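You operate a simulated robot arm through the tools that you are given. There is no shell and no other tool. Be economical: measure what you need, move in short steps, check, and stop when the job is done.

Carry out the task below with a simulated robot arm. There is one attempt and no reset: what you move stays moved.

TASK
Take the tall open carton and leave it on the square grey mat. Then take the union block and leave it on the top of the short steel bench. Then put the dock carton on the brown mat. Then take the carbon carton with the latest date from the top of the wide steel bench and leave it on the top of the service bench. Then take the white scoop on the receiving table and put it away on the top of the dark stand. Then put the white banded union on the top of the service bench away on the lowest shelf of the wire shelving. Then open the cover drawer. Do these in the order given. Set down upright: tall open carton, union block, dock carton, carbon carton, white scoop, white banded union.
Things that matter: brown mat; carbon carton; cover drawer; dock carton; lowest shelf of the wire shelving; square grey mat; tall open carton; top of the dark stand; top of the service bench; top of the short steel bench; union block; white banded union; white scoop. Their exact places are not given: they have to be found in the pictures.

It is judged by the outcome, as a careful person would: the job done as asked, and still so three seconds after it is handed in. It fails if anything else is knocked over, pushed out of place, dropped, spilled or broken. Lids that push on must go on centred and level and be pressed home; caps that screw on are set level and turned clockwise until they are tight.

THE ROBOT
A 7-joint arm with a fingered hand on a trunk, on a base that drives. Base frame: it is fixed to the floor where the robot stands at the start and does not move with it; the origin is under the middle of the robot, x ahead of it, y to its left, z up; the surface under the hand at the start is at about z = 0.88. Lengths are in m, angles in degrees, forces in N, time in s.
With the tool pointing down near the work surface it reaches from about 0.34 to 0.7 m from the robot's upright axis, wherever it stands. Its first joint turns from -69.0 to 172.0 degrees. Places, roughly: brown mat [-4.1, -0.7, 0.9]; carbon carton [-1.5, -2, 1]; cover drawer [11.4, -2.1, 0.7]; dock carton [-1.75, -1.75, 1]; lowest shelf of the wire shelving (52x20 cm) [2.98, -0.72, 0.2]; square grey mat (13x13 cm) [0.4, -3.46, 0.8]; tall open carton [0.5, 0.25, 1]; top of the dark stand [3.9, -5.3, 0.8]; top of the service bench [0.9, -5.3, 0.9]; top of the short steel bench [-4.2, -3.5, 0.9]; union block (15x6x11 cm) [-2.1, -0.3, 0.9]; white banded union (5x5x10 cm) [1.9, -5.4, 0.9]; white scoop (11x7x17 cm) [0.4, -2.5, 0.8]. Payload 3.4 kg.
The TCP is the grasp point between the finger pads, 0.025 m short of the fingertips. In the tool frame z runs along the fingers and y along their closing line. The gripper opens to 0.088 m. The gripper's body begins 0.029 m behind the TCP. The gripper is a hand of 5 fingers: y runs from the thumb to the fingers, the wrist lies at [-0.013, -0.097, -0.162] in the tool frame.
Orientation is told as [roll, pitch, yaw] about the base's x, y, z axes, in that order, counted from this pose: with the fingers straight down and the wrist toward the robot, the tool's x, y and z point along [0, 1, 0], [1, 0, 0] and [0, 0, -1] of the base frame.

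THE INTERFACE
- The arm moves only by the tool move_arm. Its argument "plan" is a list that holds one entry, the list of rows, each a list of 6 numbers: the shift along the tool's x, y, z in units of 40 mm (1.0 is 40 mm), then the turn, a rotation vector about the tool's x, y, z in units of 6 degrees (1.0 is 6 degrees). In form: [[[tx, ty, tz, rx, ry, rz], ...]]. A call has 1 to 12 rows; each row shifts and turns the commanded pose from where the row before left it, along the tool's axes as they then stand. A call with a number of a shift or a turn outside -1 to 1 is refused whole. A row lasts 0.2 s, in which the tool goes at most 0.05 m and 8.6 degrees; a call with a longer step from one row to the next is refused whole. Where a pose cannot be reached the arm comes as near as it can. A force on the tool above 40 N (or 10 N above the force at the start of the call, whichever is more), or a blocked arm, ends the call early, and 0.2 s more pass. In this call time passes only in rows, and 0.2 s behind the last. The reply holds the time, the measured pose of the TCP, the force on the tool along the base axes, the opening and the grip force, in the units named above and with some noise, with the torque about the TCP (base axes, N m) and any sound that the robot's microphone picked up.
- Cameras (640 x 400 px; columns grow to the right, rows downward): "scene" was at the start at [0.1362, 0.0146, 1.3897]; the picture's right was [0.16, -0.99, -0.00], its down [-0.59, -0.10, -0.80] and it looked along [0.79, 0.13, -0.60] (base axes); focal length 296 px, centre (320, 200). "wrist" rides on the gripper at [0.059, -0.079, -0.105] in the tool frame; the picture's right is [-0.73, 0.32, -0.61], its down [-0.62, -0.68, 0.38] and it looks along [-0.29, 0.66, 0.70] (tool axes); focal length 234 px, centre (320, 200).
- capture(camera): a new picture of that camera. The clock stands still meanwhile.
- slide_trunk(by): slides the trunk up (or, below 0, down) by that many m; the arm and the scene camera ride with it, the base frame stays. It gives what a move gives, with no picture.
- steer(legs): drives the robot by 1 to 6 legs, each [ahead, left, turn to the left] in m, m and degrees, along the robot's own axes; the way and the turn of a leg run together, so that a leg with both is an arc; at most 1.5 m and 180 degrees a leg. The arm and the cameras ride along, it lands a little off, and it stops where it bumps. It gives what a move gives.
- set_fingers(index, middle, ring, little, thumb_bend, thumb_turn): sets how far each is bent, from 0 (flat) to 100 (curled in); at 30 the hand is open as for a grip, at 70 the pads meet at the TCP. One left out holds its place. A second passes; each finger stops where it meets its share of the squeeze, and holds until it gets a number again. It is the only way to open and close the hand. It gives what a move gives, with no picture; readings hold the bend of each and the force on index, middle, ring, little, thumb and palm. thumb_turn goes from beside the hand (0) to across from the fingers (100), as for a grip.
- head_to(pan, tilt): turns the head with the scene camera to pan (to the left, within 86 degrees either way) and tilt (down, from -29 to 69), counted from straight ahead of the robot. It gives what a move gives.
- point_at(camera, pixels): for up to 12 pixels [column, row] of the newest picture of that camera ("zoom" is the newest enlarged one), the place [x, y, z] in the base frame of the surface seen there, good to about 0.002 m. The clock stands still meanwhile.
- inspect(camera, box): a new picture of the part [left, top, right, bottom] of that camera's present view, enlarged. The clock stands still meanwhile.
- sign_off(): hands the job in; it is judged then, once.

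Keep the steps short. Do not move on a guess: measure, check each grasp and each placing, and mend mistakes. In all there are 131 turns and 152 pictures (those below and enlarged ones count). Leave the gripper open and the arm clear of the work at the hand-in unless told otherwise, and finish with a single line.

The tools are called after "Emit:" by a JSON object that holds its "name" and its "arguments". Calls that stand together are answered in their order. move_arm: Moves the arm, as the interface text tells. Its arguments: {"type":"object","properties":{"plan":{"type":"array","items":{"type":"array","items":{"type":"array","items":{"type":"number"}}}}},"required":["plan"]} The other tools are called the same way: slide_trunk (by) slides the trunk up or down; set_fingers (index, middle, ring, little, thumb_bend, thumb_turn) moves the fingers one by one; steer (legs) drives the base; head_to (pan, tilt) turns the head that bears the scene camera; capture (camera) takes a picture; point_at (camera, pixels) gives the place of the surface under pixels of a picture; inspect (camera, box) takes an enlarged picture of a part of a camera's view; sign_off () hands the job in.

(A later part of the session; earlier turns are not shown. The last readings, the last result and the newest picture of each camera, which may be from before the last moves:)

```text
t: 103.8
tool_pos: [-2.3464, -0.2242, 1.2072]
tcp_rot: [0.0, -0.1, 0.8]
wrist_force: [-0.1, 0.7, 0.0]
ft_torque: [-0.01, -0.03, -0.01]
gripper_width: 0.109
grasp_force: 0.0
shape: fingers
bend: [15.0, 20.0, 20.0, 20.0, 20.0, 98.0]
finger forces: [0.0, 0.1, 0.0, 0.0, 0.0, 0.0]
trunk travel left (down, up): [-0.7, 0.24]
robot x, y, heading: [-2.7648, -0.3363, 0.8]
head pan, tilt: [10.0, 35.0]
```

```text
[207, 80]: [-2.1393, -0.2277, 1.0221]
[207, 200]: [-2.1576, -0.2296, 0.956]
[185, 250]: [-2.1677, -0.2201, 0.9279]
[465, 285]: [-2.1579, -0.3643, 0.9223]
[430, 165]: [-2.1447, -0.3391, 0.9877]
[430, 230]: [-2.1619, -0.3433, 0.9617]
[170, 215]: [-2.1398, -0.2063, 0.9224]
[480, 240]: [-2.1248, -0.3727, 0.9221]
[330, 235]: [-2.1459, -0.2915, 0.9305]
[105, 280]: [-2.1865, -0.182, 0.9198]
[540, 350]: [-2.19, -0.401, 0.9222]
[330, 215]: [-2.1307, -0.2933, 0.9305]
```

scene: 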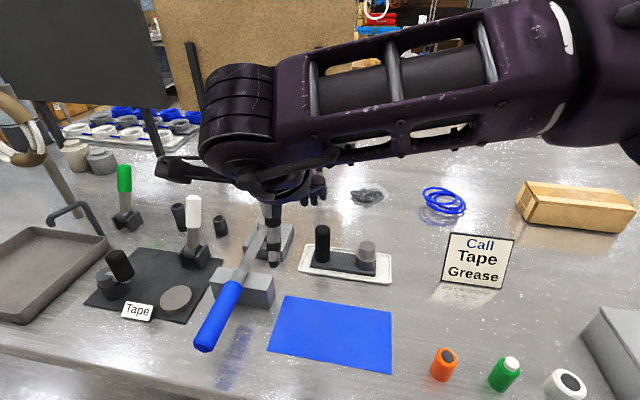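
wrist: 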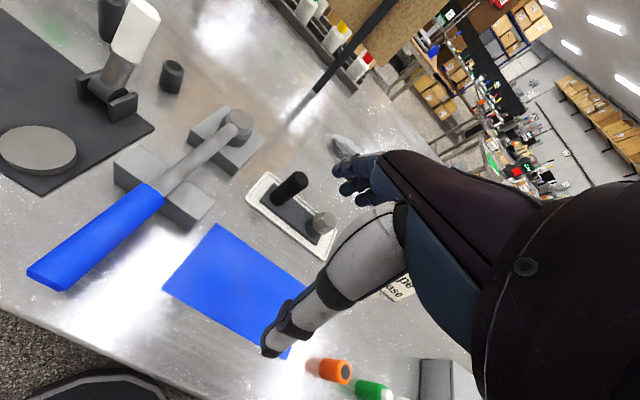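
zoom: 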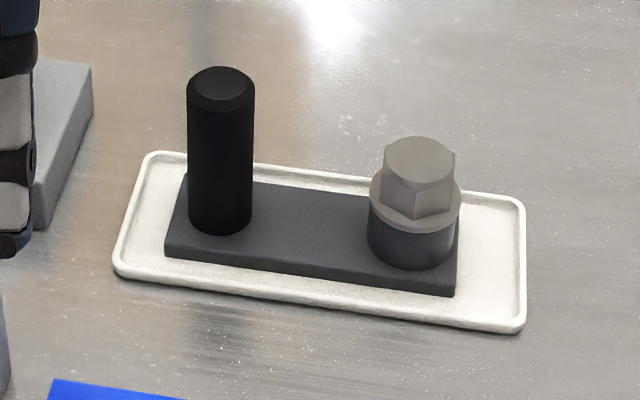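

The union block is a thin base (15 cm along y) with a black post at (-2.14, -0.233, top 1.024) and a union at (-2.14, -0.341), lying in a tray. I will grip the post, closing along y so that the block can't tip. First I turn the hand to yaw ~90° where it is, above everything.

Emit:
{"name": "move_arm", "arguments": {"plan": [[[0, 0, 0, 0, 0, -1], [0, 0, 0, 0, 0, -1], [0, 0, 0, 0, 0, -1], [0, 0, 0, 0, 0, -1], [0, 0, 0, 0, 0, -1], [0, 0, 0, 0, 0, -1], [0, 0, 0, 0, 0, -1], [0, 0, 0, 0, 0, -1], [0, 0, 0, 0, 0, -1], [0, 0, 0, 0, 0, -1], [0, 0, 0, 0, 0, -1], [0, 0, 0, 0, 0, -1]]]}}

Emit:
{"name": "move_arm", "arguments": {"plan": [[[0, 0, 0, 0, 0, -1], [0, 0, 0, 0, 0, -1], [0, 0, 0, 0, 0, -0.87], [0, 0, 0, 0, 0, 0]]]}}

Emit:
{"name": "capture", "arguments": {"camera": "scene"}}

```text
t: 106.4
tool_pos: [-2.346, -0.2254, 1.2074]
tcp_rot: [0.0, 0.0, 72.8]
wrist_force: [-0.1, 0.2, -0.4]
ft_torque: [0.03, 0.02, -0.01]
gripper_width: 0.1096
grasp_force: 0.1
shape: fingers
bend: [15.0, 20.0, 20.0, 20.0, 20.0, 98.0]
finger forces: [0.0, 0.0, 0.1, 0.0, 0.0, 0.0]
trunk travel left (down, up): [-0.7, 0.24]
robot x, y, heading: [-2.7616, -0.3391, 0.7]
head pan, tilt: [10.0, 35.0]
```

```text
t: 107.4
tool_pos: [-2.4007, -0.2147, 1.2021]
tcp_rot: [0.0, 0.0, 89.8]
wrist_force: [0.3, 0.2, 0.3]
ft_torque: [0.02, -0.03, -0.01]
gripper_width: 0.109
grasp_force: 0.1
shape: fingers
bend: [15.0, 20.0, 20.0, 20.0, 20.0, 98.0]
finger forces: [0.1, 0.1, 0.0, 0.0, 0.0, 0.0]
out of reach, approached as far as the arm can: row 2, 3
trunk travel left (down, up): [-0.7, 0.24]
robot x, y, heading: [-2.7626, -0.3373, 0.7]
head pan, tilt: [10.0, 35.0]
```

```text
120 pictures are left
```

scene: 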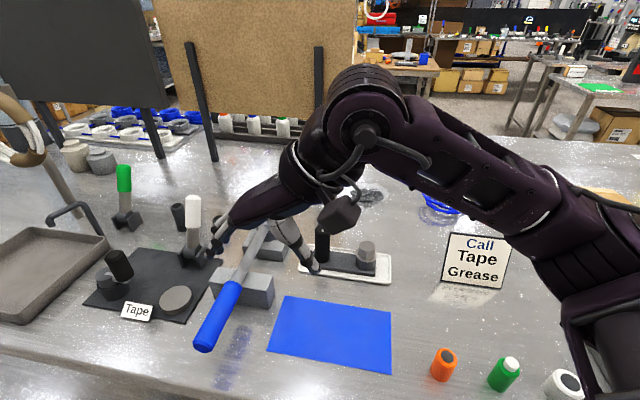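

Yaw 90° is reachable here with a small shift. I try moving over the post at this yaw, staying high.

Emit:
{"name": "move_arm", "arguments": {"plan": [[[-0.93, -0.07, 0, 0, 0, 0], [-0.93, -0.07, 0, 0, 0, 0], [-0.93, -0.07, 0, 0, 0, 0], [-0.93, -0.07, 0, 0, 0, 0], [-0.93, -0.07, 0, 0, 0, 0], [-0.93, -0.07, 0, 0, 0, 0], [-0.93, -0.07, 0, 0, 0, 0], [0, 0, 0, 0, 0, 0]]]}}

Emit:
{"name": "capture", "arguments": {"camera": "wrist"}}

```text
t: 109.2
tool_pos: [-2.4006, -0.2109, 1.1958]
tcp_rot: [-0.1, 0.1, 89.8]
wrist_force: [0.0, 0.5, 0.5]
ft_torque: [-0.03, -0.02, 0.0]
gripper_width: 0.109
grasp_force: 0.1
shape: fingers
bend: [15.0, 20.0, 20.0, 20.0, 20.0, 98.0]
finger forces: [0.0, 0.1, 0.0, 0.0, 0.0, 0.0]
out of reach, approached as far as the arm can: row 1, 2, 3, 4, 5, 6, 7
trunk travel left (down, up): [-0.7, 0.24]
robot x, y, heading: [-2.7632, -0.335, 1.0]
head pan, tilt: [10.0, 35.0]
```

```text
119 pictures are left
```

wrist: 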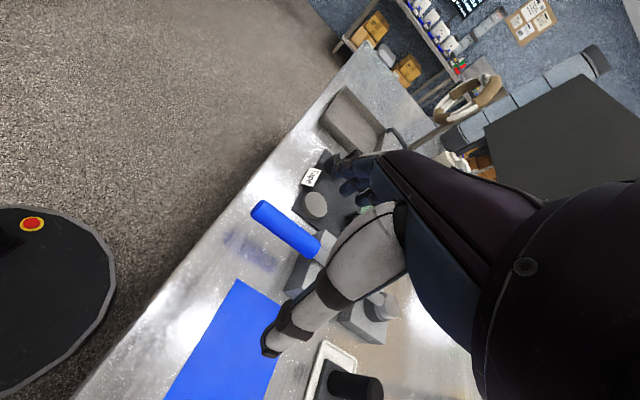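

Yaw 90° hits an arm limit. I turn back to about 50° and then move over the post.

Emit:
{"name": "move_arm", "arguments": {"plan": [[[0, 0, 0, 0, 0, 1], [0, 0, 0, 0, 0, 1], [0, 0, 0, 0, 0, 1], [0, 0, 0, 0, 0, 1], [0, 0, 0, 0, 0, 1], [0, 0, 0, 0, 0, 1], [0, 0, 0, 0, 0, 0.7], [0, 0, 0, 0, 0, 0]]]}}

```text
t: 111.0
tool_pos: [-2.3991, -0.2108, 1.1974]
tcp_rot: [0.0, -0.1, 49.9]
wrist_force: [0.3, 0.3, -0.2]
ft_torque: [-0.01, 0.01, -0.03]
gripper_width: 0.1091
grasp_force: 0.0
shape: fingers
bend: [15.0, 20.0, 20.0, 20.0, 20.0, 98.0]
finger forces: [0.0, 0.1, 0.0, 0.0, 0.1, 0.1]
trunk travel left (down, up): [-0.7, 0.24]
robot x, y, heading: [-2.761, -0.3364, 0.9]
head pan, tilt: [10.0, 35.0]
```

Emit:
{"name": "move_arm", "arguments": {"plan": [[[-0.761, 0.532, 0, 0, 0, 0], [-0.761, 0.532, 0, 0, 0, 0], [-0.761, 0.532, 0, 0, 0, 0], [-0.761, 0.532, 0, 0, 0, 0], [-0.761, 0.532, 0, 0, 0, 0], [-0.761, 0.532, 0, 0, 0, 0], [-0.761, 0.532, 0, 0, 0, 0], [0, 0, 0, 0, 0, 0]]]}}

Emit:
{"name": "move_arm", "arguments": {"plan": [[[0, 0, 0, 0, 0, -1], [0, 0, 0, 0, 0, -1], [0, 0, 0, 0, 0, -1], [0, 0, 0, 0, 0, 0]]]}}

Emit:
{"name": "capture", "arguments": {"camera": "wrist"}}

```text
t: 112.8
tool_pos: [-2.1766, -0.2315, 1.1999]
tcp_rot: [0.0, 0.0, 49.8]
wrist_force: [0.0, -0.2, -0.5]
ft_torque: [-0.01, 0.02, 0.03]
gripper_width: 0.1092
grasp_force: 0.0
shape: fingers
bend: [15.0, 20.0, 20.0, 20.0, 20.0, 98.0]
finger forces: [0.1, 0.0, 0.1, 0.1, 0.0, 0.0]
out of reach, approached as far as the arm can: row 7
trunk travel left (down, up): [-0.7, 0.24]
robot x, y, heading: [-2.7665, -0.3411, 0.7]
head pan, tilt: [10.0, 35.0]
```

```text
t: 113.8
tool_pos: [-2.212, -0.2465, 1.2181]
tcp_rot: [-0.1, 0.0, 55.2]
wrist_force: [0.2, -0.1, 0.7]
ft_torque: [-0.02, -0.02, 0.05]
gripper_width: 0.1093
grasp_force: 0.1
shape: fingers
bend: [15.0, 20.0, 20.0, 20.0, 20.0, 98.0]
finger forces: [0.1, 0.1, 0.0, 0.1, 0.1, 0.0]
out of reach, approached as far as the arm can: row 1, 2, 3
trunk travel left (down, up): [-0.7, 0.24]
robot x, y, heading: [-2.765, -0.3336, 0.7]
head pan, tilt: [10.0, 35.0]
```

```text
118 pictures are left
```

wrist: 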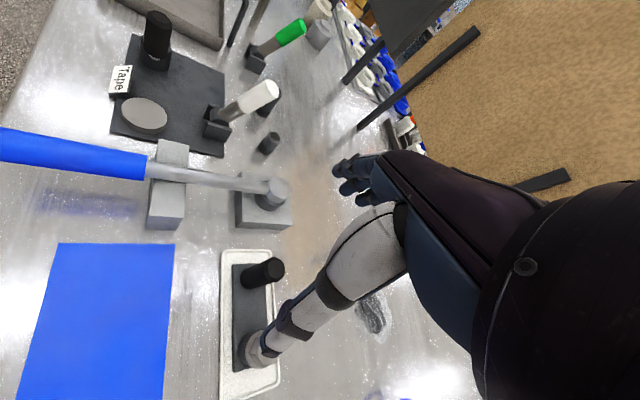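

At this distance yaw tops out near 50°. I turn the robot left 35° so that a world yaw near 90° becomes easy; the hand at z 1.2 stays above everything around.

Emit:
{"name": "steer", "arguments": {"legs": [[0, 0, 35]]}}

Emit:
{"name": "head_to", "arguments": {"pan": -25, "tilt": 38}}

Emit:
{"name": "capture", "arguments": {"camera": "scene"}}

```text
t: 115.9
tool_pos: [-2.3591, 0.0491, 1.2173]
tcp_rot: [0.0, -0.1, 89.8]
wrist_force: [-0.6, 1.1, 0.8]
ft_torque: [0.02, -0.01, 0.0]
gripper_width: 0.1092
grasp_force: 0.2
shape: fingers
bend: [15.0, 20.0, 20.0, 20.0, 20.0, 98.0]
finger forces: [0.1, 0.1, 0.1, 0.0, 0.1, 0.1]
trunk travel left (down, up): [-0.7, 0.24]
robot x, y, heading: [-2.7602, -0.3382, 35.0]
head pan, tilt: [10.0, 35.0]
```

```text
t: 116.9
tool_pos: [-2.3602, 0.0481, 1.2187]
tcp_rot: [0.0, -0.1, 89.8]
wrist_force: [-0.5, 0.4, -0.4]
ft_torque: [-0.02, -0.03, 0.01]
gripper_width: 0.1089
grasp_force: 0.0
shape: fingers
bend: [15.0, 20.0, 20.0, 20.0, 20.0, 98.0]
finger forces: [0.1, 0.0, 0.0, 0.0, 0.0, 0.0]
trunk travel left (down, up): [-0.7, 0.24]
robot x, y, heading: [-2.7655, -0.3366, 35.2]
head pan, tilt: [-25.0, 38.0]
```

```text
117 pictures are left
```

scene: 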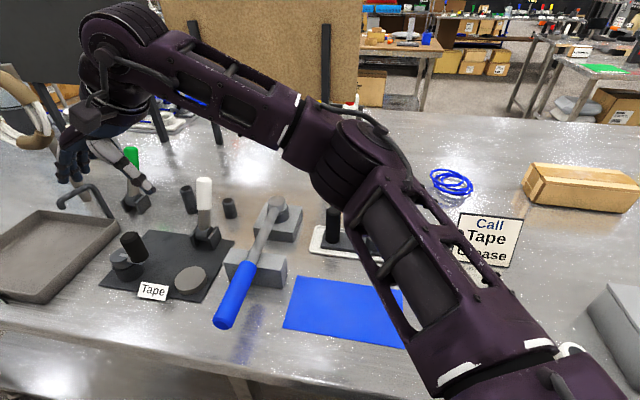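

World yaw is now 89.8°. I move the hand over the post: +0.22 x, -0.282 y.

Emit:
{"name": "move_arm", "arguments": {"plan": [[[-0.3, -0.9, 0, 0, 0, 0], [-0.6, -0.88, 0, 0, 0, 0], [-0.77, -0.88, 0, 0, 0, 0], [-0.77, -0.88, 0, 0, 0, 0], [-0.77, -0.88, 0, 0, 0, 0], [-0.77, -0.88, 0, 0, 0, 0], [-0.77, -0.88, 0, 0, 0, 0], [-0.77, -0.87, 0, 0, 0, 0], [0, 0, 0, 0, 0, 0]]]}}

Emit:
{"name": "capture", "arguments": {"camera": "wrist"}}

Emit:
{"name": "capture", "arguments": {"camera": "scene"}}

```text
t: 118.9
tool_pos: [-2.3363, -0.2062, 1.1996]
tcp_rot: [-0.1, -0.1, 89.4]
wrist_force: [-0.6, -0.5, -0.6]
ft_torque: [0.0, 0.01, 0.04]
gripper_width: 0.109
grasp_force: 0.0
shape: fingers
bend: [15.0, 20.0, 20.0, 20.0, 20.0, 98.0]
finger forces: [0.1, 0.1, 0.1, 0.0, 0.0, 0.0]
out of reach, approached as far as the arm can: row 2, 3, 4, 5, 6, 7, 8
trunk travel left (down, up): [-0.7, 0.24]
robot x, y, heading: [-2.7611, -0.3383, 35.2]
head pan, tilt: [-25.0, 38.0]
```

```text
116 pictures are left
```

wrist: 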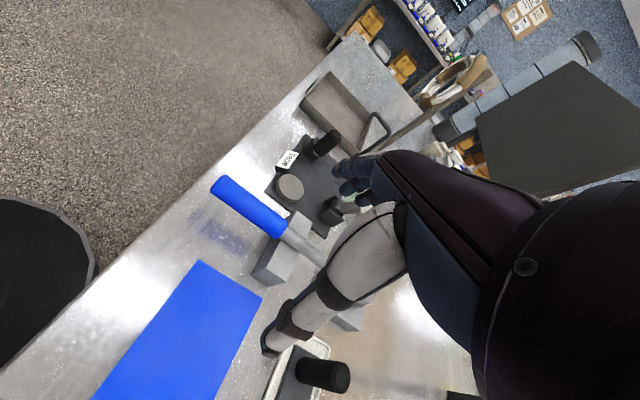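

```text
115 pictures are left
```

scene: 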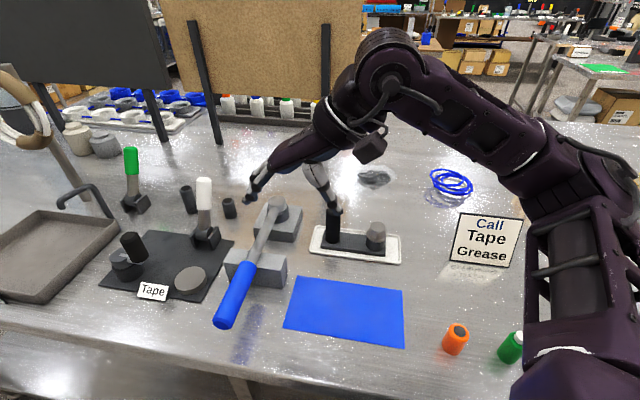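

The yaw limit depends on the target's bearing from the robot, so I should stand further right (and closer). I check the base plate's radius and the bench edge in this wrist picture.

Emit:
{"name": "point_at", "arguments": {"camera": "wrist", "pixels": [[60, 212], [85, 250], [92, 275], [40, 200], [110, 285], [170, 210], [210, 155], [290, 70], [20, 350], [340, 330], [320, 378], [60, 310]]}}

```text
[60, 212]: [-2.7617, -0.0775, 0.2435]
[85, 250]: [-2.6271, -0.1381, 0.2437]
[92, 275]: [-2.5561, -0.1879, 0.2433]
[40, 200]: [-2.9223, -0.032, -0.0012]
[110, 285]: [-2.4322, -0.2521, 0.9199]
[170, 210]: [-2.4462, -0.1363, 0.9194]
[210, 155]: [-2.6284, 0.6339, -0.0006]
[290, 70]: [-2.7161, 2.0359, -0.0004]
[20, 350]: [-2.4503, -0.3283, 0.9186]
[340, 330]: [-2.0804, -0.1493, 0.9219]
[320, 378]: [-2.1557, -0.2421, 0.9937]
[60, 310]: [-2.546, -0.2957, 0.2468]
```

The base radius is 0.26 and the bench edge is at x -2.45. I can stand at about (-2.70, -0.53), which gives a bearing of 28°. I move there, keeping the heading.

Emit:
{"name": "steer", "arguments": {"legs": [[-0.06, -0.19, 0]]}}

```text
t: 120.5
tool_pos: [-2.2761, -0.3971, 1.1988]
tcp_rot: [0.1, -0.1, 89.5]
wrist_force: [0.8, -1.5, 0.1]
ft_torque: [0.01, 0.01, -0.03]
gripper_width: 0.1091
grasp_force: 0.1
shape: fingers
bend: [15.0, 20.0, 20.0, 20.0, 20.0, 98.0]
finger forces: [0.0, 0.0, 0.1, 0.1, 0.1, 0.0]
trunk travel left (down, up): [-0.7, 0.24]
robot x, y, heading: [-2.6998, -0.5261, 35.1]
head pan, tilt: [-25.0, 38.0]
```

Emit:
{"name": "move_arm", "arguments": {"plan": [[[0, 0, 0, 0, 0, 1], [0, 0, 0, 0, 0, 1], [0, 0, 0, 0, 0, 0.25], [-0.385, 0.8, 0, 0, 0, 0], [-0.385, 0.8, 0, 0, 0, 0], [-0.385, 0.8, 0, 0, 0, 0], [-0.385, 0.8, 0, 0, 0, 0], [-0.385, 0.8, 0, 0, 0, 0], [-0.385, 0.8, 0, 0, 0, 0], [0, 0, 0, 0, 0, 0]]]}}

Emit:
{"name": "capture", "arguments": {"camera": "wrist"}}

Emit:
{"name": "capture", "arguments": {"camera": "scene"}}

```text
t: 122.7
tool_pos: [-2.1782, -0.2786, 1.1998]
tcp_rot: [0.2, -0.2, 75.6]
wrist_force: [-0.3, -0.1, -0.2]
ft_torque: [-0.02, 0.0, 0.0]
gripper_width: 0.1089
grasp_force: 0.0
shape: fingers
bend: [15.0, 20.0, 20.0, 20.0, 20.0, 98.0]
finger forces: [0.1, 0.0, 0.0, 0.0, 0.0, 0.1]
out of reach, approached as far as the arm can: row 8, 9
trunk travel left (down, up): [-0.7, 0.24]
robot x, y, heading: [-2.7045, -0.5264, 35.3]
head pan, tilt: [-25.0, 38.0]
```

```text
114 pictures are left
```

wrist: 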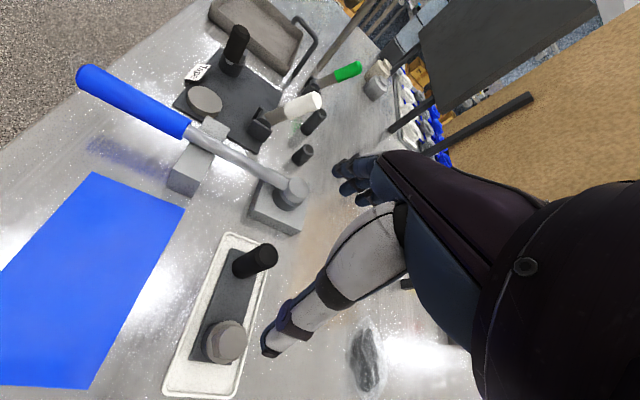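

```text
113 pictures are left
```

scene: 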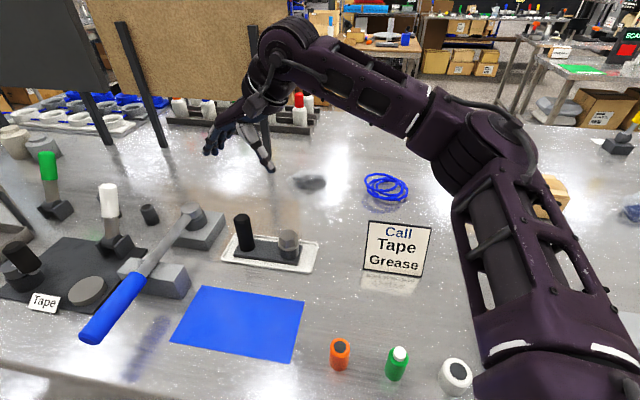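

Still 6 cm short at yaw 76°. I reduce the yaw to about 64° and finish the move.

Emit:
{"name": "move_arm", "arguments": {"plan": [[[0, 0, 0, 0, 0, 1], [0, 0, 0, 0, 0, 1], [-0.18, 0.72, 0, 0, 0, 0], [-0.18, 0.71, 0, 0, 0, 0], [0, 0, 0, 0, 0, 0]]]}}

Emit:
{"name": "capture", "arguments": {"camera": "wrist"}}

```text
t: 123.9
tool_pos: [-2.1392, -0.2347, 1.1993]
tcp_rot: [0.0, -0.1, 64.1]
wrist_force: [-0.2, 0.2, 0.1]
ft_torque: [0.01, -0.03, 0.02]
gripper_width: 0.1091
grasp_force: 0.1
shape: fingers
bend: [15.0, 20.0, 20.0, 20.0, 20.0, 98.0]
finger forces: [0.0, 0.0, 0.0, 0.0, 0.1, 0.0]
trunk travel left (down, up): [-0.7, 0.24]
robot x, y, heading: [-2.7044, -0.5325, 34.9]
head pan, tilt: [-25.0, 38.0]
```

```text
112 pictures are left
```

wrist: 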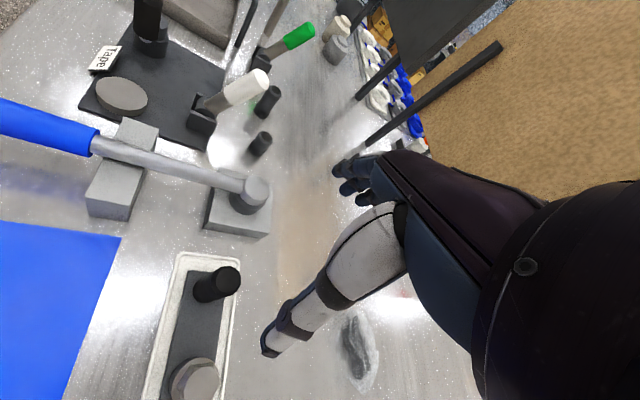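

Emit:
{"name": "point_at", "arguments": {"camera": "wrist", "pixels": [[228, 280], [222, 272], [236, 275], [232, 290], [205, 288], [195, 382], [200, 270], [207, 300], [210, 215], [265, 190]]}}

```text
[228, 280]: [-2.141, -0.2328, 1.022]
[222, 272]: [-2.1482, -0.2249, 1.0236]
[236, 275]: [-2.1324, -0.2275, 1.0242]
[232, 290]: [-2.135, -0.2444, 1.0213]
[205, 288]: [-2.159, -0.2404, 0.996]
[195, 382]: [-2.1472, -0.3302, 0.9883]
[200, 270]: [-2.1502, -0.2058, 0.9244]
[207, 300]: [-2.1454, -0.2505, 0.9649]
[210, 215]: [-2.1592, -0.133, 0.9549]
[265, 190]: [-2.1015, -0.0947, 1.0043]
```

The post centre (-2.141, -0.2335) matches the TCP. I set the fingers to the normal opening and go down to TCP z ≈ 1.0.

Emit:
{"name": "set_fingers", "arguments": {"index": 30, "middle": 30, "ring": 30, "little": 30, "thumb_bend": 30}}

Emit:
{"name": "move_arm", "arguments": {"plan": [[[0, 0, 1, 0, 0, 0], [0, 0, 1, 0, 0, 0], [0, 0, 1, 0, 0, 0], [0, 0, 0.8, 0, 0, 0], [0, 0, 0.6, 0, 0, 0], [0, 0, 0.5, 0, 0, 0], [0, 0, 0, 0, 0, 0]]]}}

Emit:
{"name": "capture", "arguments": {"camera": "wrist"}}

Emit:
{"name": "inspect", "arguments": {"camera": "scene", "box": [160, 130, 380, 300]}}

```text
t: 124.9
tool_pos: [-2.1387, -0.2342, 1.1977]
tcp_rot: [0.0, -0.1, 63.9]
wrist_force: [0.0, 0.4, -0.1]
ft_torque: [0.0, 0.01, -0.04]
gripper_width: 0.0851
grasp_force: 0.1
shape: fingers
bend: [30.0, 30.0, 30.0, 30.0, 30.0, 98.0]
finger forces: [0.0, 0.1, 0.1, 0.1, 0.0, 0.0]
trunk travel left (down, up): [-0.7, 0.24]
robot x, y, heading: [-2.7005, -0.5257, 35.3]
head pan, tilt: [-25.0, 38.0]
```

```text
t: 126.5
tool_pos: [-2.1411, -0.2322, 1.0026]
tcp_rot: [0.0, -0.1, 64.0]
wrist_force: [-0.1, 0.4, -0.4]
ft_torque: [-0.03, 0.02, -0.02]
gripper_width: 0.085
grasp_force: 0.1
shape: fingers
bend: [30.0, 30.0, 30.0, 30.0, 30.0, 98.0]
finger forces: [0.0, 0.0, 0.0, 0.1, 0.0, 0.0]
trunk travel left (down, up): [-0.7, 0.24]
robot x, y, heading: [-2.7011, -0.5304, 35.4]
head pan, tilt: [-25.0, 38.0]
```

```text
111 pictures are left
```

wrist: 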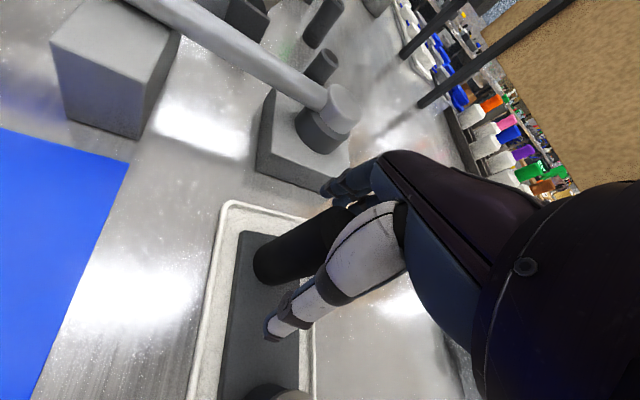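

```text
2.35 times, centred on (270, 215) of scene
```

zoom: 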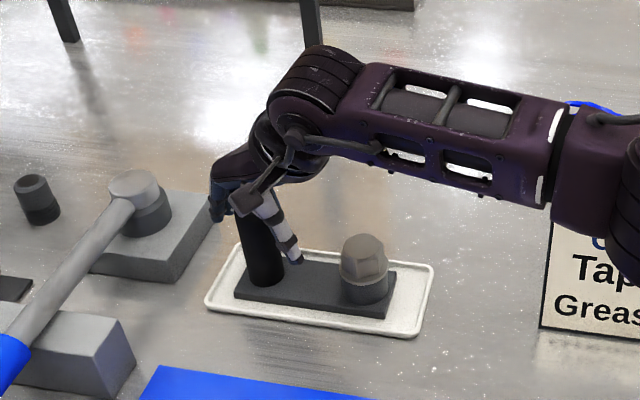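

The post is between the thumb and fingers, with no contact. I go 8 mm lower for more hold, then close firmly.

Emit:
{"name": "move_arm", "arguments": {"plan": [[[0, 0, 0.2, 0, 0, 0], [0, 0, 0, 0, 0, 0]]]}}

Emit:
{"name": "set_fingers", "arguments": {"index": 75, "middle": 75, "ring": 75, "little": 75, "thumb_bend": 70}}

Emit:
{"name": "inspect", "arguments": {"camera": "scene", "box": [160, 130, 380, 300]}}

```text
t: 127.1
tool_pos: [-2.1399, -0.2337, 0.9951]
tcp_rot: [0.0, 0.0, 64.0]
wrist_force: [0.4, -0.3, 0.2]
ft_torque: [0.03, -0.03, -0.01]
gripper_width: 0.085
grasp_force: 0.2
shape: fingers
bend: [30.0, 30.0, 30.0, 30.0, 30.0, 98.0]
finger forces: [0.1, 0.0, 0.0, 0.1, 0.0, 0.0]
trunk travel left (down, up): [-0.7, 0.24]
robot x, y, heading: [-2.7022, -0.5317, 34.9]
head pan, tilt: [-25.0, 38.0]
```

```text
t: 128.1
tool_pos: [-2.1401, -0.2331, 0.995]
tcp_rot: [0.0, 0.0, 63.9]
wrist_force: [0.3, 0.6, 0.2]
ft_torque: [0.0, 0.05, 0.05]
gripper_width: 0.0243
grasp_force: 16.5
shape: fingers
bend: [72.0, 63.0, 75.0, 75.0, 58.0, 96.0]
finger forces: [9.5, 7.4, 0.0, 0.1, 15.6, 0.0]
trunk travel left (down, up): [-0.7, 0.24]
robot x, y, heading: [-2.7082, -0.527, 35.2]
head pan, tilt: [-25.0, 38.0]
```

```text
2.35 times, centred on (270, 215) of scene
```

zoom: 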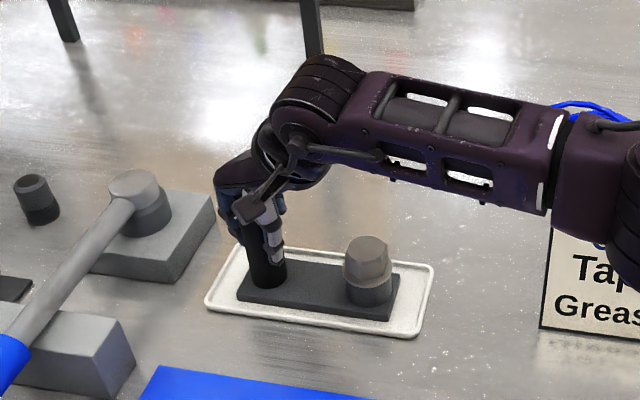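

The grip is 16.5 N on thumb, index and middle. I test with a 2 cm lift.

Emit:
{"name": "move_arm", "arguments": {"plan": [[[0, 0, -0.25, 0, 0, 0], [0, 0, -0.25, 0, 0, 0], [0, 0, -0.2, 0, 0, 0], [0, 0, 0, 0, 0, 0]]]}}

Emit:
{"name": "inspect", "arguments": {"camera": "scene", "box": [160, 130, 380, 300]}}

```text
t: 129.1
tool_pos: [-2.1403, -0.2316, 1.0228]
tcp_rot: [0.0, -0.1, 64.1]
wrist_force: [0.1, 0.1, -4.2]
ft_torque: [0.35, -0.05, 0.01]
gripper_width: 0.0247
grasp_force: 17.5
shape: fingers
bend: [72.0, 63.0, 75.0, 75.0, 59.0, 95.0]
finger forces: [11.0, 7.1, 0.0, 0.0, 16.8, 0.0]
trunk travel left (down, up): [-0.7, 0.24]
robot x, y, heading: [-2.7013, -0.5279, 34.8]
head pan, tilt: [-25.0, 38.0]
```

```text
2.35 times, centred on (270, 215) of scene
```

zoom: 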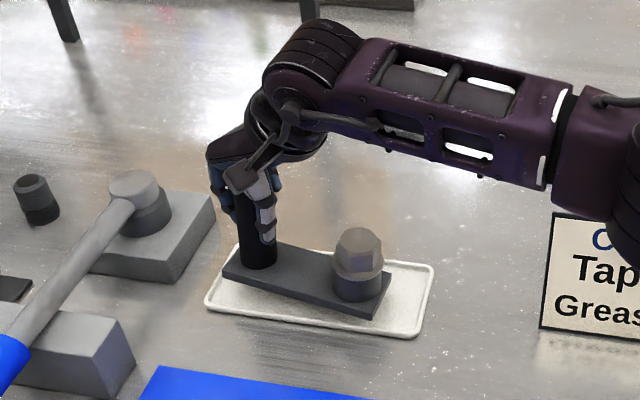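

The union end sags a bit (torque 0.35 N m). I lift 2 cm more to see whether it is stable.

Emit:
{"name": "move_arm", "arguments": {"plan": [[[0, 0, -0.25, 0, 0, 0], [0, 0, -0.25, 0, 0, 0], [0, 0, 0, 0, 0, 0]]]}}

Emit:
{"name": "inspect", "arguments": {"camera": "scene", "box": [160, 130, 380, 300]}}

```text
t: 129.9
tool_pos: [-2.1377, -0.2323, 1.0431]
tcp_rot: [0.0, -0.1, 63.9]
wrist_force: [-0.4, 0.2, -4.5]
ft_torque: [0.32, -0.04, 0.0]
gripper_width: 0.0248
grasp_force: 17.7
shape: fingers
bend: [72.0, 63.0, 75.0, 75.0, 59.0, 95.0]
finger forces: [11.1, 7.0, 0.0, 0.0, 16.7, 0.0]
trunk travel left (down, up): [-0.7, 0.24]
robot x, y, heading: [-2.7032, -0.5305, 35.2]
head pan, tilt: [-25.0, 38.0]
```

```text
2.35 times, centred on (270, 215) of scene
```

zoom: 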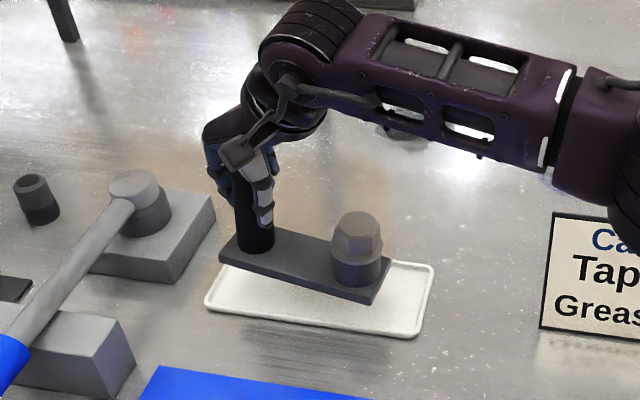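

It holds steadily (4.5 N, slight tilt, not growing) and the tray stays behind. I lift to z ≈ 1.2 and retract a little.

Emit:
{"name": "move_arm", "arguments": {"plan": [[[0, 0, -0.5, 0, 0, 0], [0, 0, -0.7, 0, 0, 0], [0, 0, -0.8, 0, 0, 0], [0, 0, -0.8, 0, 0, 0], [0, 0, -0.8, 0, 0, 0], [0, 0, -0.4, 0, 0, 0], [0.3, -0.5, 0, 0, 0, 0], [0.3, -0.7, 0, 0, 0, 0], [0.3, -0.7, 0, 0, 0, 0], [0, 0, 0, 0, 0, 0]]]}}

Emit:
{"name": "steer", "arguments": {"legs": [[-0.37, 0.26, 0]]}}

Emit:
{"name": "head_to", "arguments": {"pan": 80, "tilt": 25}}

Emit:
{"name": "capture", "arguments": {"camera": "wrist"}}

Emit:
{"name": "capture", "arguments": {"camera": "scene"}}

```text
t: 132.1
tool_pos: [-2.2048, -0.2847, 1.203]
tcp_rot: [0.0, -0.1, 63.9]
wrist_force: [-0.5, 0.5, -4.7]
ft_torque: [0.31, -0.09, -0.01]
gripper_width: 0.0246
grasp_force: 17.4
shape: fingers
bend: [72.0, 63.0, 75.0, 75.0, 59.0, 94.0]
finger forces: [11.0, 7.3, 0.1, 0.0, 16.8, 0.0]
trunk travel left (down, up): [-0.7, 0.24]
robot x, y, heading: [-2.7069, -0.5298, 35.5]
head pan, tilt: [-25.0, 38.0]
```

```text
t: 134.8
tool_pos: [-2.6543, -0.2819, 1.2043]
tcp_rot: [0.0, -0.1, 64.5]
wrist_force: [0.9, 0.0, -4.7]
ft_torque: [0.32, -0.04, 0.02]
gripper_width: 0.0246
grasp_force: 17.8
shape: fingers
bend: [72.0, 63.0, 75.0, 75.0, 59.0, 95.0]
finger forces: [10.7, 7.4, 0.1, 0.0, 16.9, 0.0]
trunk travel left (down, up): [-0.7, 0.24]
robot x, y, heading: [-3.1539, -0.5256, 35.7]
head pan, tilt: [-25.0, 38.0]
```

```text
t: 136.6
tool_pos: [-2.6553, -0.2819, 1.203]
tcp_rot: [-0.1, -0.1, 64.4]
wrist_force: [0.3, 0.0, -5.1]
ft_torque: [0.31, -0.07, 0.0]
gripper_width: 0.0246
grasp_force: 17.6
shape: fingers
bend: [72.0, 63.0, 75.0, 75.0, 59.0, 95.0]
finger forces: [10.9, 7.3, 0.0, 0.0, 16.8, 0.0]
trunk travel left (down, up): [-0.7, 0.24]
robot x, y, heading: [-3.1497, -0.5303, 35.5]
head pan, tilt: [80.0, 25.0]
```

```text
106 pictures are left
```

wrist: 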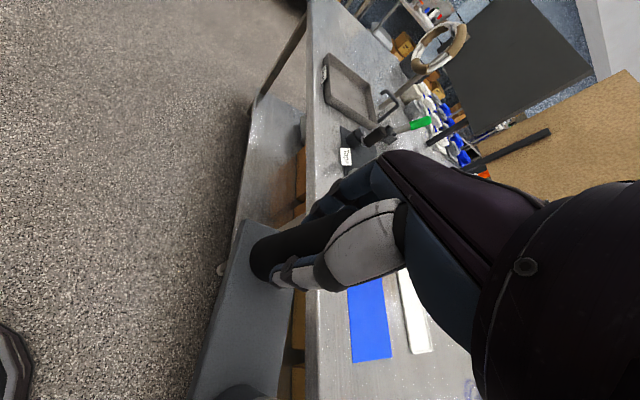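

```text
105 pictures are left
```

scene: 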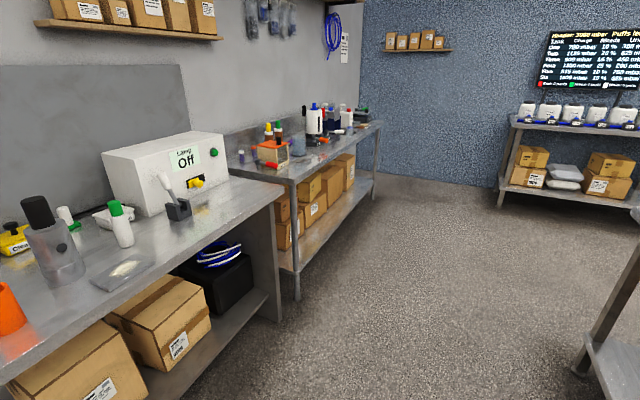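

Emit:
{"name": "point_at", "arguments": {"camera": "scene", "pixels": [[283, 190], [200, 230], [10, 370], [190, 195], [55, 260], [295, 175], [125, 210], [300, 295]]}}

```text
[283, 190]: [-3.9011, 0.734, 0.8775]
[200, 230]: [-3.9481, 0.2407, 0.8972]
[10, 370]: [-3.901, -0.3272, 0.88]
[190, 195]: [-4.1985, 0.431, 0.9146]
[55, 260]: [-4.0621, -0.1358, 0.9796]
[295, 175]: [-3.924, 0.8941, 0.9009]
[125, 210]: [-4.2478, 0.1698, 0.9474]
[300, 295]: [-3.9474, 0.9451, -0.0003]
```

The west benches begin at x -3.90, so there is room to turn. I turn to face west and go south along the aisle to y ≈ -3.4.

Emit:
{"name": "steer", "arguments": {"legs": [[0, 0, 144.5], [0, 1.4, 0], [0, 1.4, 0]]}}

Emit:
{"name": "head_to", "arguments": {"pan": 15, "tilt": 30}}

Emit:
{"name": "capture", "arguments": {"camera": "scene"}}

```text
t: 156.1
tool_pos: [-3.5733, -3.2457, 1.2032]
tcp_rot: [0.1, -0.1, -148.1]
wrist_force: [1.4, -0.4, -5.4]
ft_torque: [-0.23, 0.2, 0.01]
gripper_width: 0.0239
grasp_force: 16.5
shape: fingers
bend: [73.0, 64.0, 75.0, 75.0, 59.0, 95.0]
finger forces: [10.3, 6.7, 0.1, 0.0, 15.5, 0.0]
trunk travel left (down, up): [-0.7, 0.24]
robot x, y, heading: [-3.0208, -3.3053, -177.3]
head pan, tilt: [80.0, 25.0]
```

```text
t: 157.5
tool_pos: [-3.5742, -3.2451, 1.2033]
tcp_rot: [0.0, 0.0, -148.2]
wrist_force: [0.6, 0.2, -4.6]
ft_torque: [-0.23, 0.25, -0.01]
gripper_width: 0.0241
grasp_force: 16.1
shape: fingers
bend: [73.0, 64.0, 75.0, 75.0, 59.0, 95.0]
finger forces: [10.3, 6.8, 0.1, 0.0, 15.7, 0.0]
trunk travel left (down, up): [-0.7, 0.24]
robot x, y, heading: [-3.0266, -3.304, -177.0]
head pan, tilt: [15.0, 30.0]
```

```text
104 pictures are left
```

scene: 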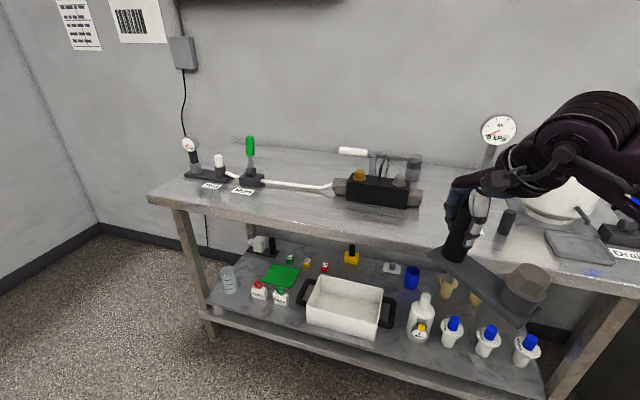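

This is the short steel bench. There is free surface near the front-left, around (270,205). I measure it.

Emit:
{"name": "point_at", "arguments": {"camera": "scene", "pixels": [[160, 198], [250, 220], [270, 205], [330, 225], [310, 195], [240, 191], [300, 185], [345, 198], [420, 205], [300, 165], [440, 235], [213, 185]]}}

Emit:
{"name": "inspect", "arguments": {"camera": "scene", "box": [140, 120, 460, 270]}}

```text
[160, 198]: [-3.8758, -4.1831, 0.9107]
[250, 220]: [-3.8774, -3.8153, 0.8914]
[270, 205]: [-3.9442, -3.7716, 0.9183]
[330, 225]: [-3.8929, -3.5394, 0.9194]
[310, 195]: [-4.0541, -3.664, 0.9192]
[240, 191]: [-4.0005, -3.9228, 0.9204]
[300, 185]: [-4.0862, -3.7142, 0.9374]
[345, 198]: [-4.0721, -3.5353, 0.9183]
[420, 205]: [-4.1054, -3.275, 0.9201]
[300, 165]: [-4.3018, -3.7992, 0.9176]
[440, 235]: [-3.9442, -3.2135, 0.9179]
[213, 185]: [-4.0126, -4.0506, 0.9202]
```

```text
2.00 times, centred on (300, 195) of scene
```

zoom: 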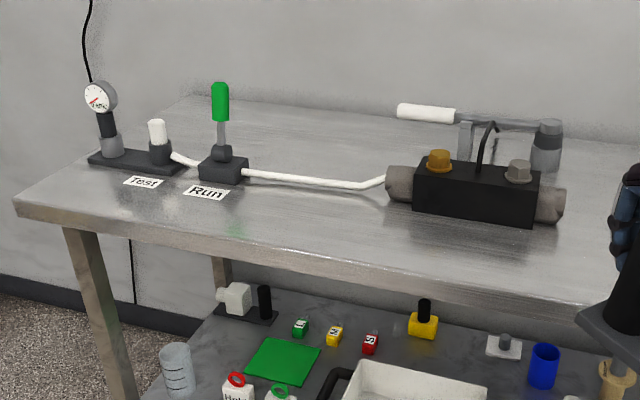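

Bench top is at z 0.919 with its edge at x -3.87, and the pipe is at x ≈ -4.08, so a 15 cm block along y fits at x ≈ -3.965, y ≈ -3.70. I raise the trunk a bit, retract and drive up.

Emit:
{"name": "slide_trunk", "arguments": {"by": 0.06}}

Emit:
{"name": "move_arm", "arguments": {"plan": [[[0, -0.6, 0, 0, 0, 0], [0, -0.7, 0, 0, 0, 0], [0, -0.7, 0, 0, 0, 0], [0, 0, 0, 0, 0, 0]]]}}

Emit:
{"name": "steer", "arguments": {"legs": [[0.47, 0.19, -3]]}}

Emit:
{"name": "head_to", "arguments": {"pan": 25, "tilt": 40}}

Emit:
{"name": "capture", "arguments": {"camera": "scene"}}

```text
t: 158.5
tool_pos: [-3.5736, -3.2447, 1.2631]
tcp_rot: [0.0, -0.1, -148.2]
wrist_force: [-0.2, -0.4, -4.6]
ft_torque: [-0.24, 0.2, -0.03]
gripper_width: 0.0242
grasp_force: 16.2
shape: fingers
bend: [73.0, 64.0, 75.0, 75.0, 59.0, 95.0]
finger forces: [10.3, 6.8, 0.1, 0.0, 15.6, 0.0]
trunk travel left (down, up): [-0.76, 0.18]
robot x, y, heading: [-3.03, -3.305, -176.9]
head pan, tilt: [15.0, 30.0]
```

```text
t: 159.5
tool_pos: [-3.5068, -3.2019, 1.2632]
tcp_rot: [0.0, 0.0, -148.2]
wrist_force: [0.5, 0.1, -4.8]
ft_torque: [-0.22, 0.23, 0.03]
gripper_width: 0.0238
grasp_force: 16.3
shape: fingers
bend: [73.0, 64.0, 75.0, 75.0, 59.0, 95.0]
finger forces: [10.2, 7.0, 0.0, 0.0, 15.9, 0.1]
trunk travel left (down, up): [-0.76, 0.18]
robot x, y, heading: [-3.0236, -3.3035, -176.7]
head pan, tilt: [15.0, 30.0]
```

```text
t: 162.5
tool_pos: [-3.9705, -3.3684, 1.2637]
tcp_rot: [-0.1, -0.1, -151.9]
wrist_force: [-0.3, -0.3, -4.3]
ft_torque: [-0.21, 0.25, 0.03]
gripper_width: 0.024
grasp_force: 16.2
shape: fingers
bend: [73.0, 64.0, 75.0, 75.0, 59.0, 95.0]
finger forces: [10.2, 7.1, 0.0, 0.1, 15.9, 0.0]
trunk travel left (down, up): [-0.76, 0.18]
robot x, y, heading: [-3.4956, -3.5022, 179.5]
head pan, tilt: [15.0, 30.0]
```

```text
t: 163.2
tool_pos: [-3.9701, -3.368, 1.2627]
tcp_rot: [0.1, -0.1, -151.9]
wrist_force: [-0.5, 0.9, -4.9]
ft_torque: [-0.23, 0.19, 0.0]
gripper_width: 0.0241
grasp_force: 16.0
shape: fingers
bend: [73.0, 64.0, 75.0, 75.0, 59.0, 95.0]
finger forces: [10.2, 7.1, 0.1, 0.0, 16.0, 0.1]
trunk travel left (down, up): [-0.76, 0.18]
robot x, y, heading: [-3.4956, -3.5013, 179.2]
head pan, tilt: [25.0, 40.0]
```

```text
102 pictures are left
```

scene: 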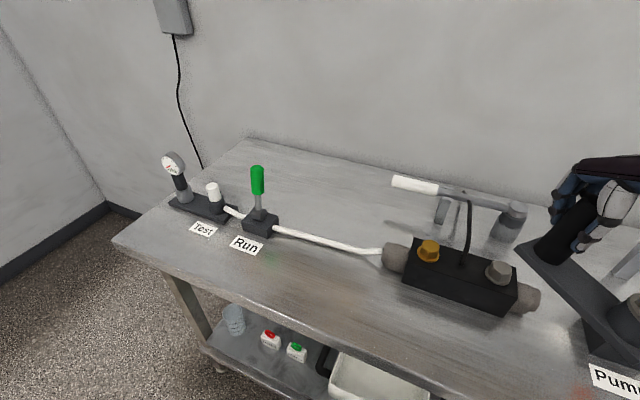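

Clear. I rotate the hand by 36° so the block lies along y, then move it to the free strip (post at about (-3.965, -3.754)).

Emit:
{"name": "move_arm", "arguments": {"plan": [[[0, 0, 0, 0, 0, -1], [0, 0, 0, 0, 0, -1], [0.434, 0.862, 0, 0, 0, -1], [0.434, 0.862, 0, 0, 0, -1], [0.434, 0.862, 0, 0, 0, -1], [0.434, 0.862, 0, 0, 0, -1], [0.434, 0.862, 0, 0, 0, 0], [0.434, 0.862, 0, 0, 0, 0], [0, 0, 0, 0, 0, 0]]]}}

Emit:
{"name": "capture", "arguments": {"camera": "scene"}}

```text
t: 165.2
tool_pos: [-3.9774, -3.6069, 1.2616]
tcp_rot: [0.0, -0.2, -115.9]
wrist_force: [0.3, -0.3, -4.4]
ft_torque: [-0.32, 0.09, 0.02]
gripper_width: 0.0242
grasp_force: 16.2
shape: fingers
bend: [73.0, 64.0, 75.0, 75.0, 59.0, 94.0]
finger forces: [10.1, 6.9, 0.1, 0.1, 15.7, 0.0]
out of reach, approached as far as the arm can: row 5, 6
trunk travel left (down, up): [-0.76, 0.18]
robot x, y, heading: [-3.4988, -3.5029, 179.2]
head pan, tilt: [25.0, 40.0]
```

```text
101 pictures are left
```

scene: 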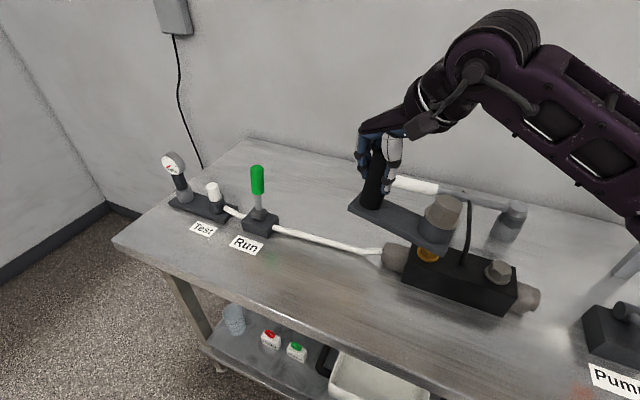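

Emit:
{"name": "move_arm", "arguments": {"plan": [[[0.47, 0.79, 0, 0, 0, 0], [0.47, 0.79, 0, 0, 0, 0], [0.47, 0.79, 0, 0, 0, 0], [0.47, 0.79, 0, 0, 0, 0], [0, 0, 0.8, 0, 0, 0], [0, 0, 0.8, 0, 0, 0], [0, 0, 0.8, 0, 0, 0], [0, 0, 0.8, 0, 0, 0], [0, 0, 0.8, 0, 0, 0], [0, 0, 0, 0, 0, 0]]]}}

Emit:
{"name": "inspect", "arguments": {"camera": "scene", "box": [200, 120, 440, 320]}}

```text
t: 167.4
tool_pos: [-3.9675, -3.7514, 1.1008]
tcp_rot: [-0.2, 0.0, -116.0]
wrist_force: [0.3, 0.5, -3.9]
ft_torque: [-0.28, 0.04, 0.02]
gripper_width: 0.024
grasp_force: 17.0
shape: fingers
bend: [73.0, 64.0, 75.0, 75.0, 59.0, 94.0]
finger forces: [10.1, 7.0, 0.1, 0.0, 15.9, 0.0]
trunk travel left (down, up): [-0.76, 0.18]
robot x, y, heading: [-3.4941, -3.5075, 179.4]
head pan, tilt: [25.0, 40.0]
```

```text
2.00 times, centred on (320, 220) of scene
```

zoom: 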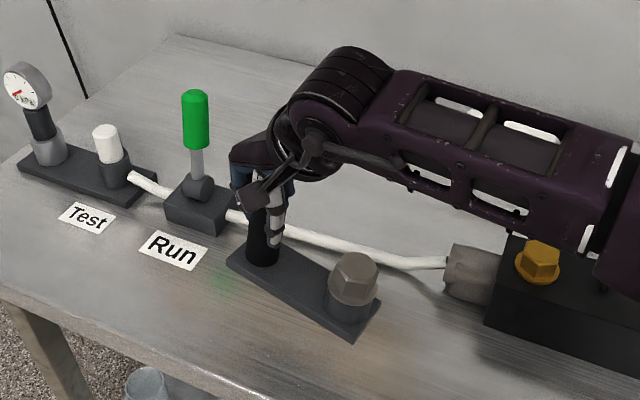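

Emit:
{"name": "point_at", "arguments": {"camera": "zoom", "pixels": [[240, 262], [360, 325], [300, 290], [345, 265], [540, 250], [515, 270], [600, 285], [450, 215], [520, 215], [600, 250], [200, 100], [380, 250]]}}

Emit:
{"name": "capture", "arguments": {"camera": "scene"}}

```text
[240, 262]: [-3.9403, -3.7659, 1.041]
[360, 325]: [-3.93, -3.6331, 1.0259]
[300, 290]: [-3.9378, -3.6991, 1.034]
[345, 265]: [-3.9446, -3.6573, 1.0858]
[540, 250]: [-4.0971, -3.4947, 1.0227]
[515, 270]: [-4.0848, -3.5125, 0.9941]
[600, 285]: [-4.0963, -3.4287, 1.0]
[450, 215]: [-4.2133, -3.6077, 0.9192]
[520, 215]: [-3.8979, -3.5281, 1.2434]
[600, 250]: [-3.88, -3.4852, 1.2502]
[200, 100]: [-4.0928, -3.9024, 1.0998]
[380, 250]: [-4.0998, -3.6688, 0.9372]
```

```text
99 pictures are left
```

scene: 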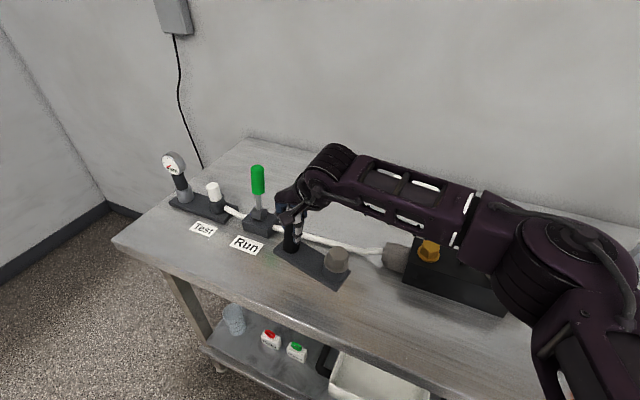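

The block is tilted 6.5° (union end low). I tilt the hand by the same amount to level it and lower to about 2 cm above the bench.

Emit:
{"name": "move_arm", "arguments": {"plan": [[[0, 0, 0, 0.487, -0.237, 0], [0, 0, 0, 0.487, -0.237, 0], [0, 0, 0.7, 0, 0, 0], [0, 0, 0.7, 0, 0, 0], [0, 0, 0.6, 0, 0, 0], [0, 0, 0.2, 0, 0, 0], [0, 0, 0, 0, 0, 0]]]}}

Emit:
{"name": "inspect", "arguments": {"camera": "scene", "box": [220, 180, 420, 320]}}

Emit:
{"name": "point_at", "arguments": {"camera": "zoom", "pixels": [[180, 225], [400, 335], [300, 285], [175, 240], [390, 350], [280, 295], [230, 290], [150, 330]]}}

```text
t: 169.0
tool_pos: [-3.9673, -3.7424, 1.0138]
tcp_rot: [-2.8, 5.7, -116.0]
wrist_force: [0.0, -0.7, -3.6]
ft_torque: [-0.31, 0.12, -0.02]
gripper_width: 0.0241
grasp_force: 16.9
shape: fingers
bend: [73.0, 64.0, 75.0, 75.0, 59.0, 94.0]
finger forces: [10.6, 6.7, 0.1, 0.1, 15.6, 0.1]
trunk travel left (down, up): [-0.76, 0.18]
robot x, y, heading: [-3.4935, -3.4969, 179.4]
head pan, tilt: [25.0, 40.0]
```

```text
2.86 times, centred on (320, 250) of scene
```

zoom: 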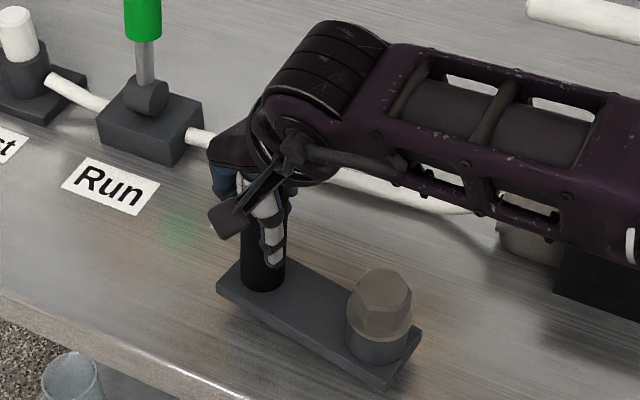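

```text
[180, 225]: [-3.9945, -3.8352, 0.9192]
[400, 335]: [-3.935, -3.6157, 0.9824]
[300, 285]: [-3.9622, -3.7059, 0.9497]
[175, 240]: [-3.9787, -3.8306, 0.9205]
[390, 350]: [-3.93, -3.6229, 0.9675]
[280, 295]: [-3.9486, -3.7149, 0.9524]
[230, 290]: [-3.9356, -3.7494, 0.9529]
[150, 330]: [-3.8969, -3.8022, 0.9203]
```

The plate is about level, 2 cm above the bench. I lower it in small steps.

Emit:
{"name": "move_arm", "arguments": {"plan": [[[0, 0, 0.2, 0, 0, 0], [0, 0, 0.15, 0, 0, 0], [0, 0, 0.1, 0, 0, 0], [0, 0, 0.08, 0, 0, 0], [0, 0, 0, 0, 0, 0]]]}}

Emit:
{"name": "inspect", "arguments": {"camera": "scene", "box": [220, 180, 420, 320]}}

```text
t: 170.2
tool_pos: [-3.9655, -3.7408, 0.996]
tcp_rot: [-3.1, 5.6, -116.0]
wrist_force: [-0.1, -2.8, 9.7]
ft_torque: [-0.3, 0.3, -0.05]
gripper_width: 0.0237
grasp_force: 21.2
shape: fingers
bend: [73.0, 64.0, 75.0, 75.0, 59.0, 94.0]
finger forces: [10.9, 10.5, 0.0, 0.0, 20.1, 0.1]
trunk travel left (down, up): [-0.76, 0.18]
robot x, y, heading: [-3.4944, -3.5016, 179.4]
head pan, tilt: [25.0, 40.0]
```

```text
2.86 times, centred on (320, 250) of scene
```

zoom: 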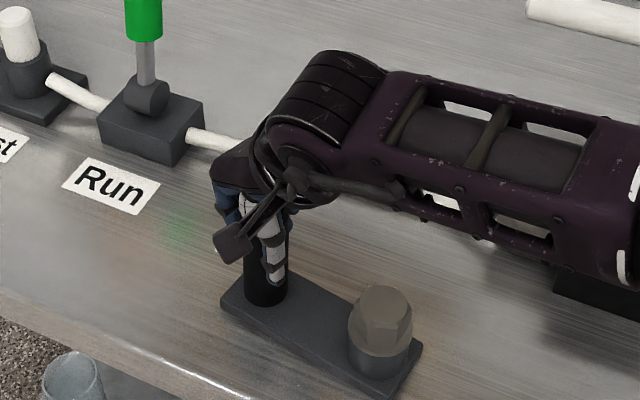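

It is on the bench (about 14 N net). I open the hand and rise along the tool axis.

Emit:
{"name": "set_fingers", "arguments": {"index": 30, "middle": 30, "ring": 30, "little": 30, "thumb_bend": 30}}

Emit:
{"name": "move_arm", "arguments": {"plan": [[[0, 0, -0.3, 0, 0, 0], [0, 0, -0.7, 0, 0, 0], [0, 0, -0.9, 0, 0, 0], [0, 0, -0.9, 0, 0, 0], [0, 0, -0.9, 0, 0, 0], [0, 0, -0.9, 0, 0, 0], [0, 0, 0, -0.487, 0.237, 0], [0, 0, 0, -0.487, 0.237, 0]]]}}

Emit:
{"name": "inspect", "arguments": {"camera": "scene", "box": [200, 120, 440, 320]}}

```text
t: 171.2
tool_pos: [-3.967, -3.7401, 0.9939]
tcp_rot: [-3.0, 5.6, -116.0]
wrist_force: [0.4, 0.4, -0.1]
ft_torque: [0.0, -0.02, -0.01]
gripper_width: 0.0846
grasp_force: 0.2
shape: fingers
bend: [30.0, 30.0, 30.0, 30.0, 30.0, 97.0]
finger forces: [0.0, 0.1, 0.0, 0.1, 0.0, 0.0]
trunk travel left (down, up): [-0.76, 0.18]
robot x, y, heading: [-3.4969, -3.5011, 179.0]
head pan, tilt: [25.0, 40.0]
```

```text
t: 173.0
tool_pos: [-3.9672, -3.7608, 1.1758]
tcp_rot: [0.0, -0.1, -115.9]
wrist_force: [0.4, -1.1, -0.4]
ft_torque: [-0.01, -0.03, 0.0]
gripper_width: 0.0844
grasp_force: 0.0
shape: fingers
bend: [30.0, 30.0, 30.0, 30.0, 30.0, 97.0]
finger forces: [0.0, 0.0, 0.1, 0.1, 0.1, 0.0]
trunk travel left (down, up): [-0.76, 0.18]
robot x, y, heading: [-3.4963, -3.504, 179.3]
head pan, tilt: [25.0, 40.0]
```

```text
2.00 times, centred on (320, 220) of scene
```

zoom: 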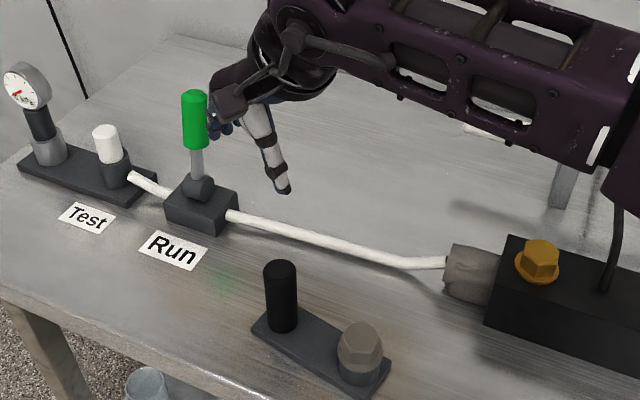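

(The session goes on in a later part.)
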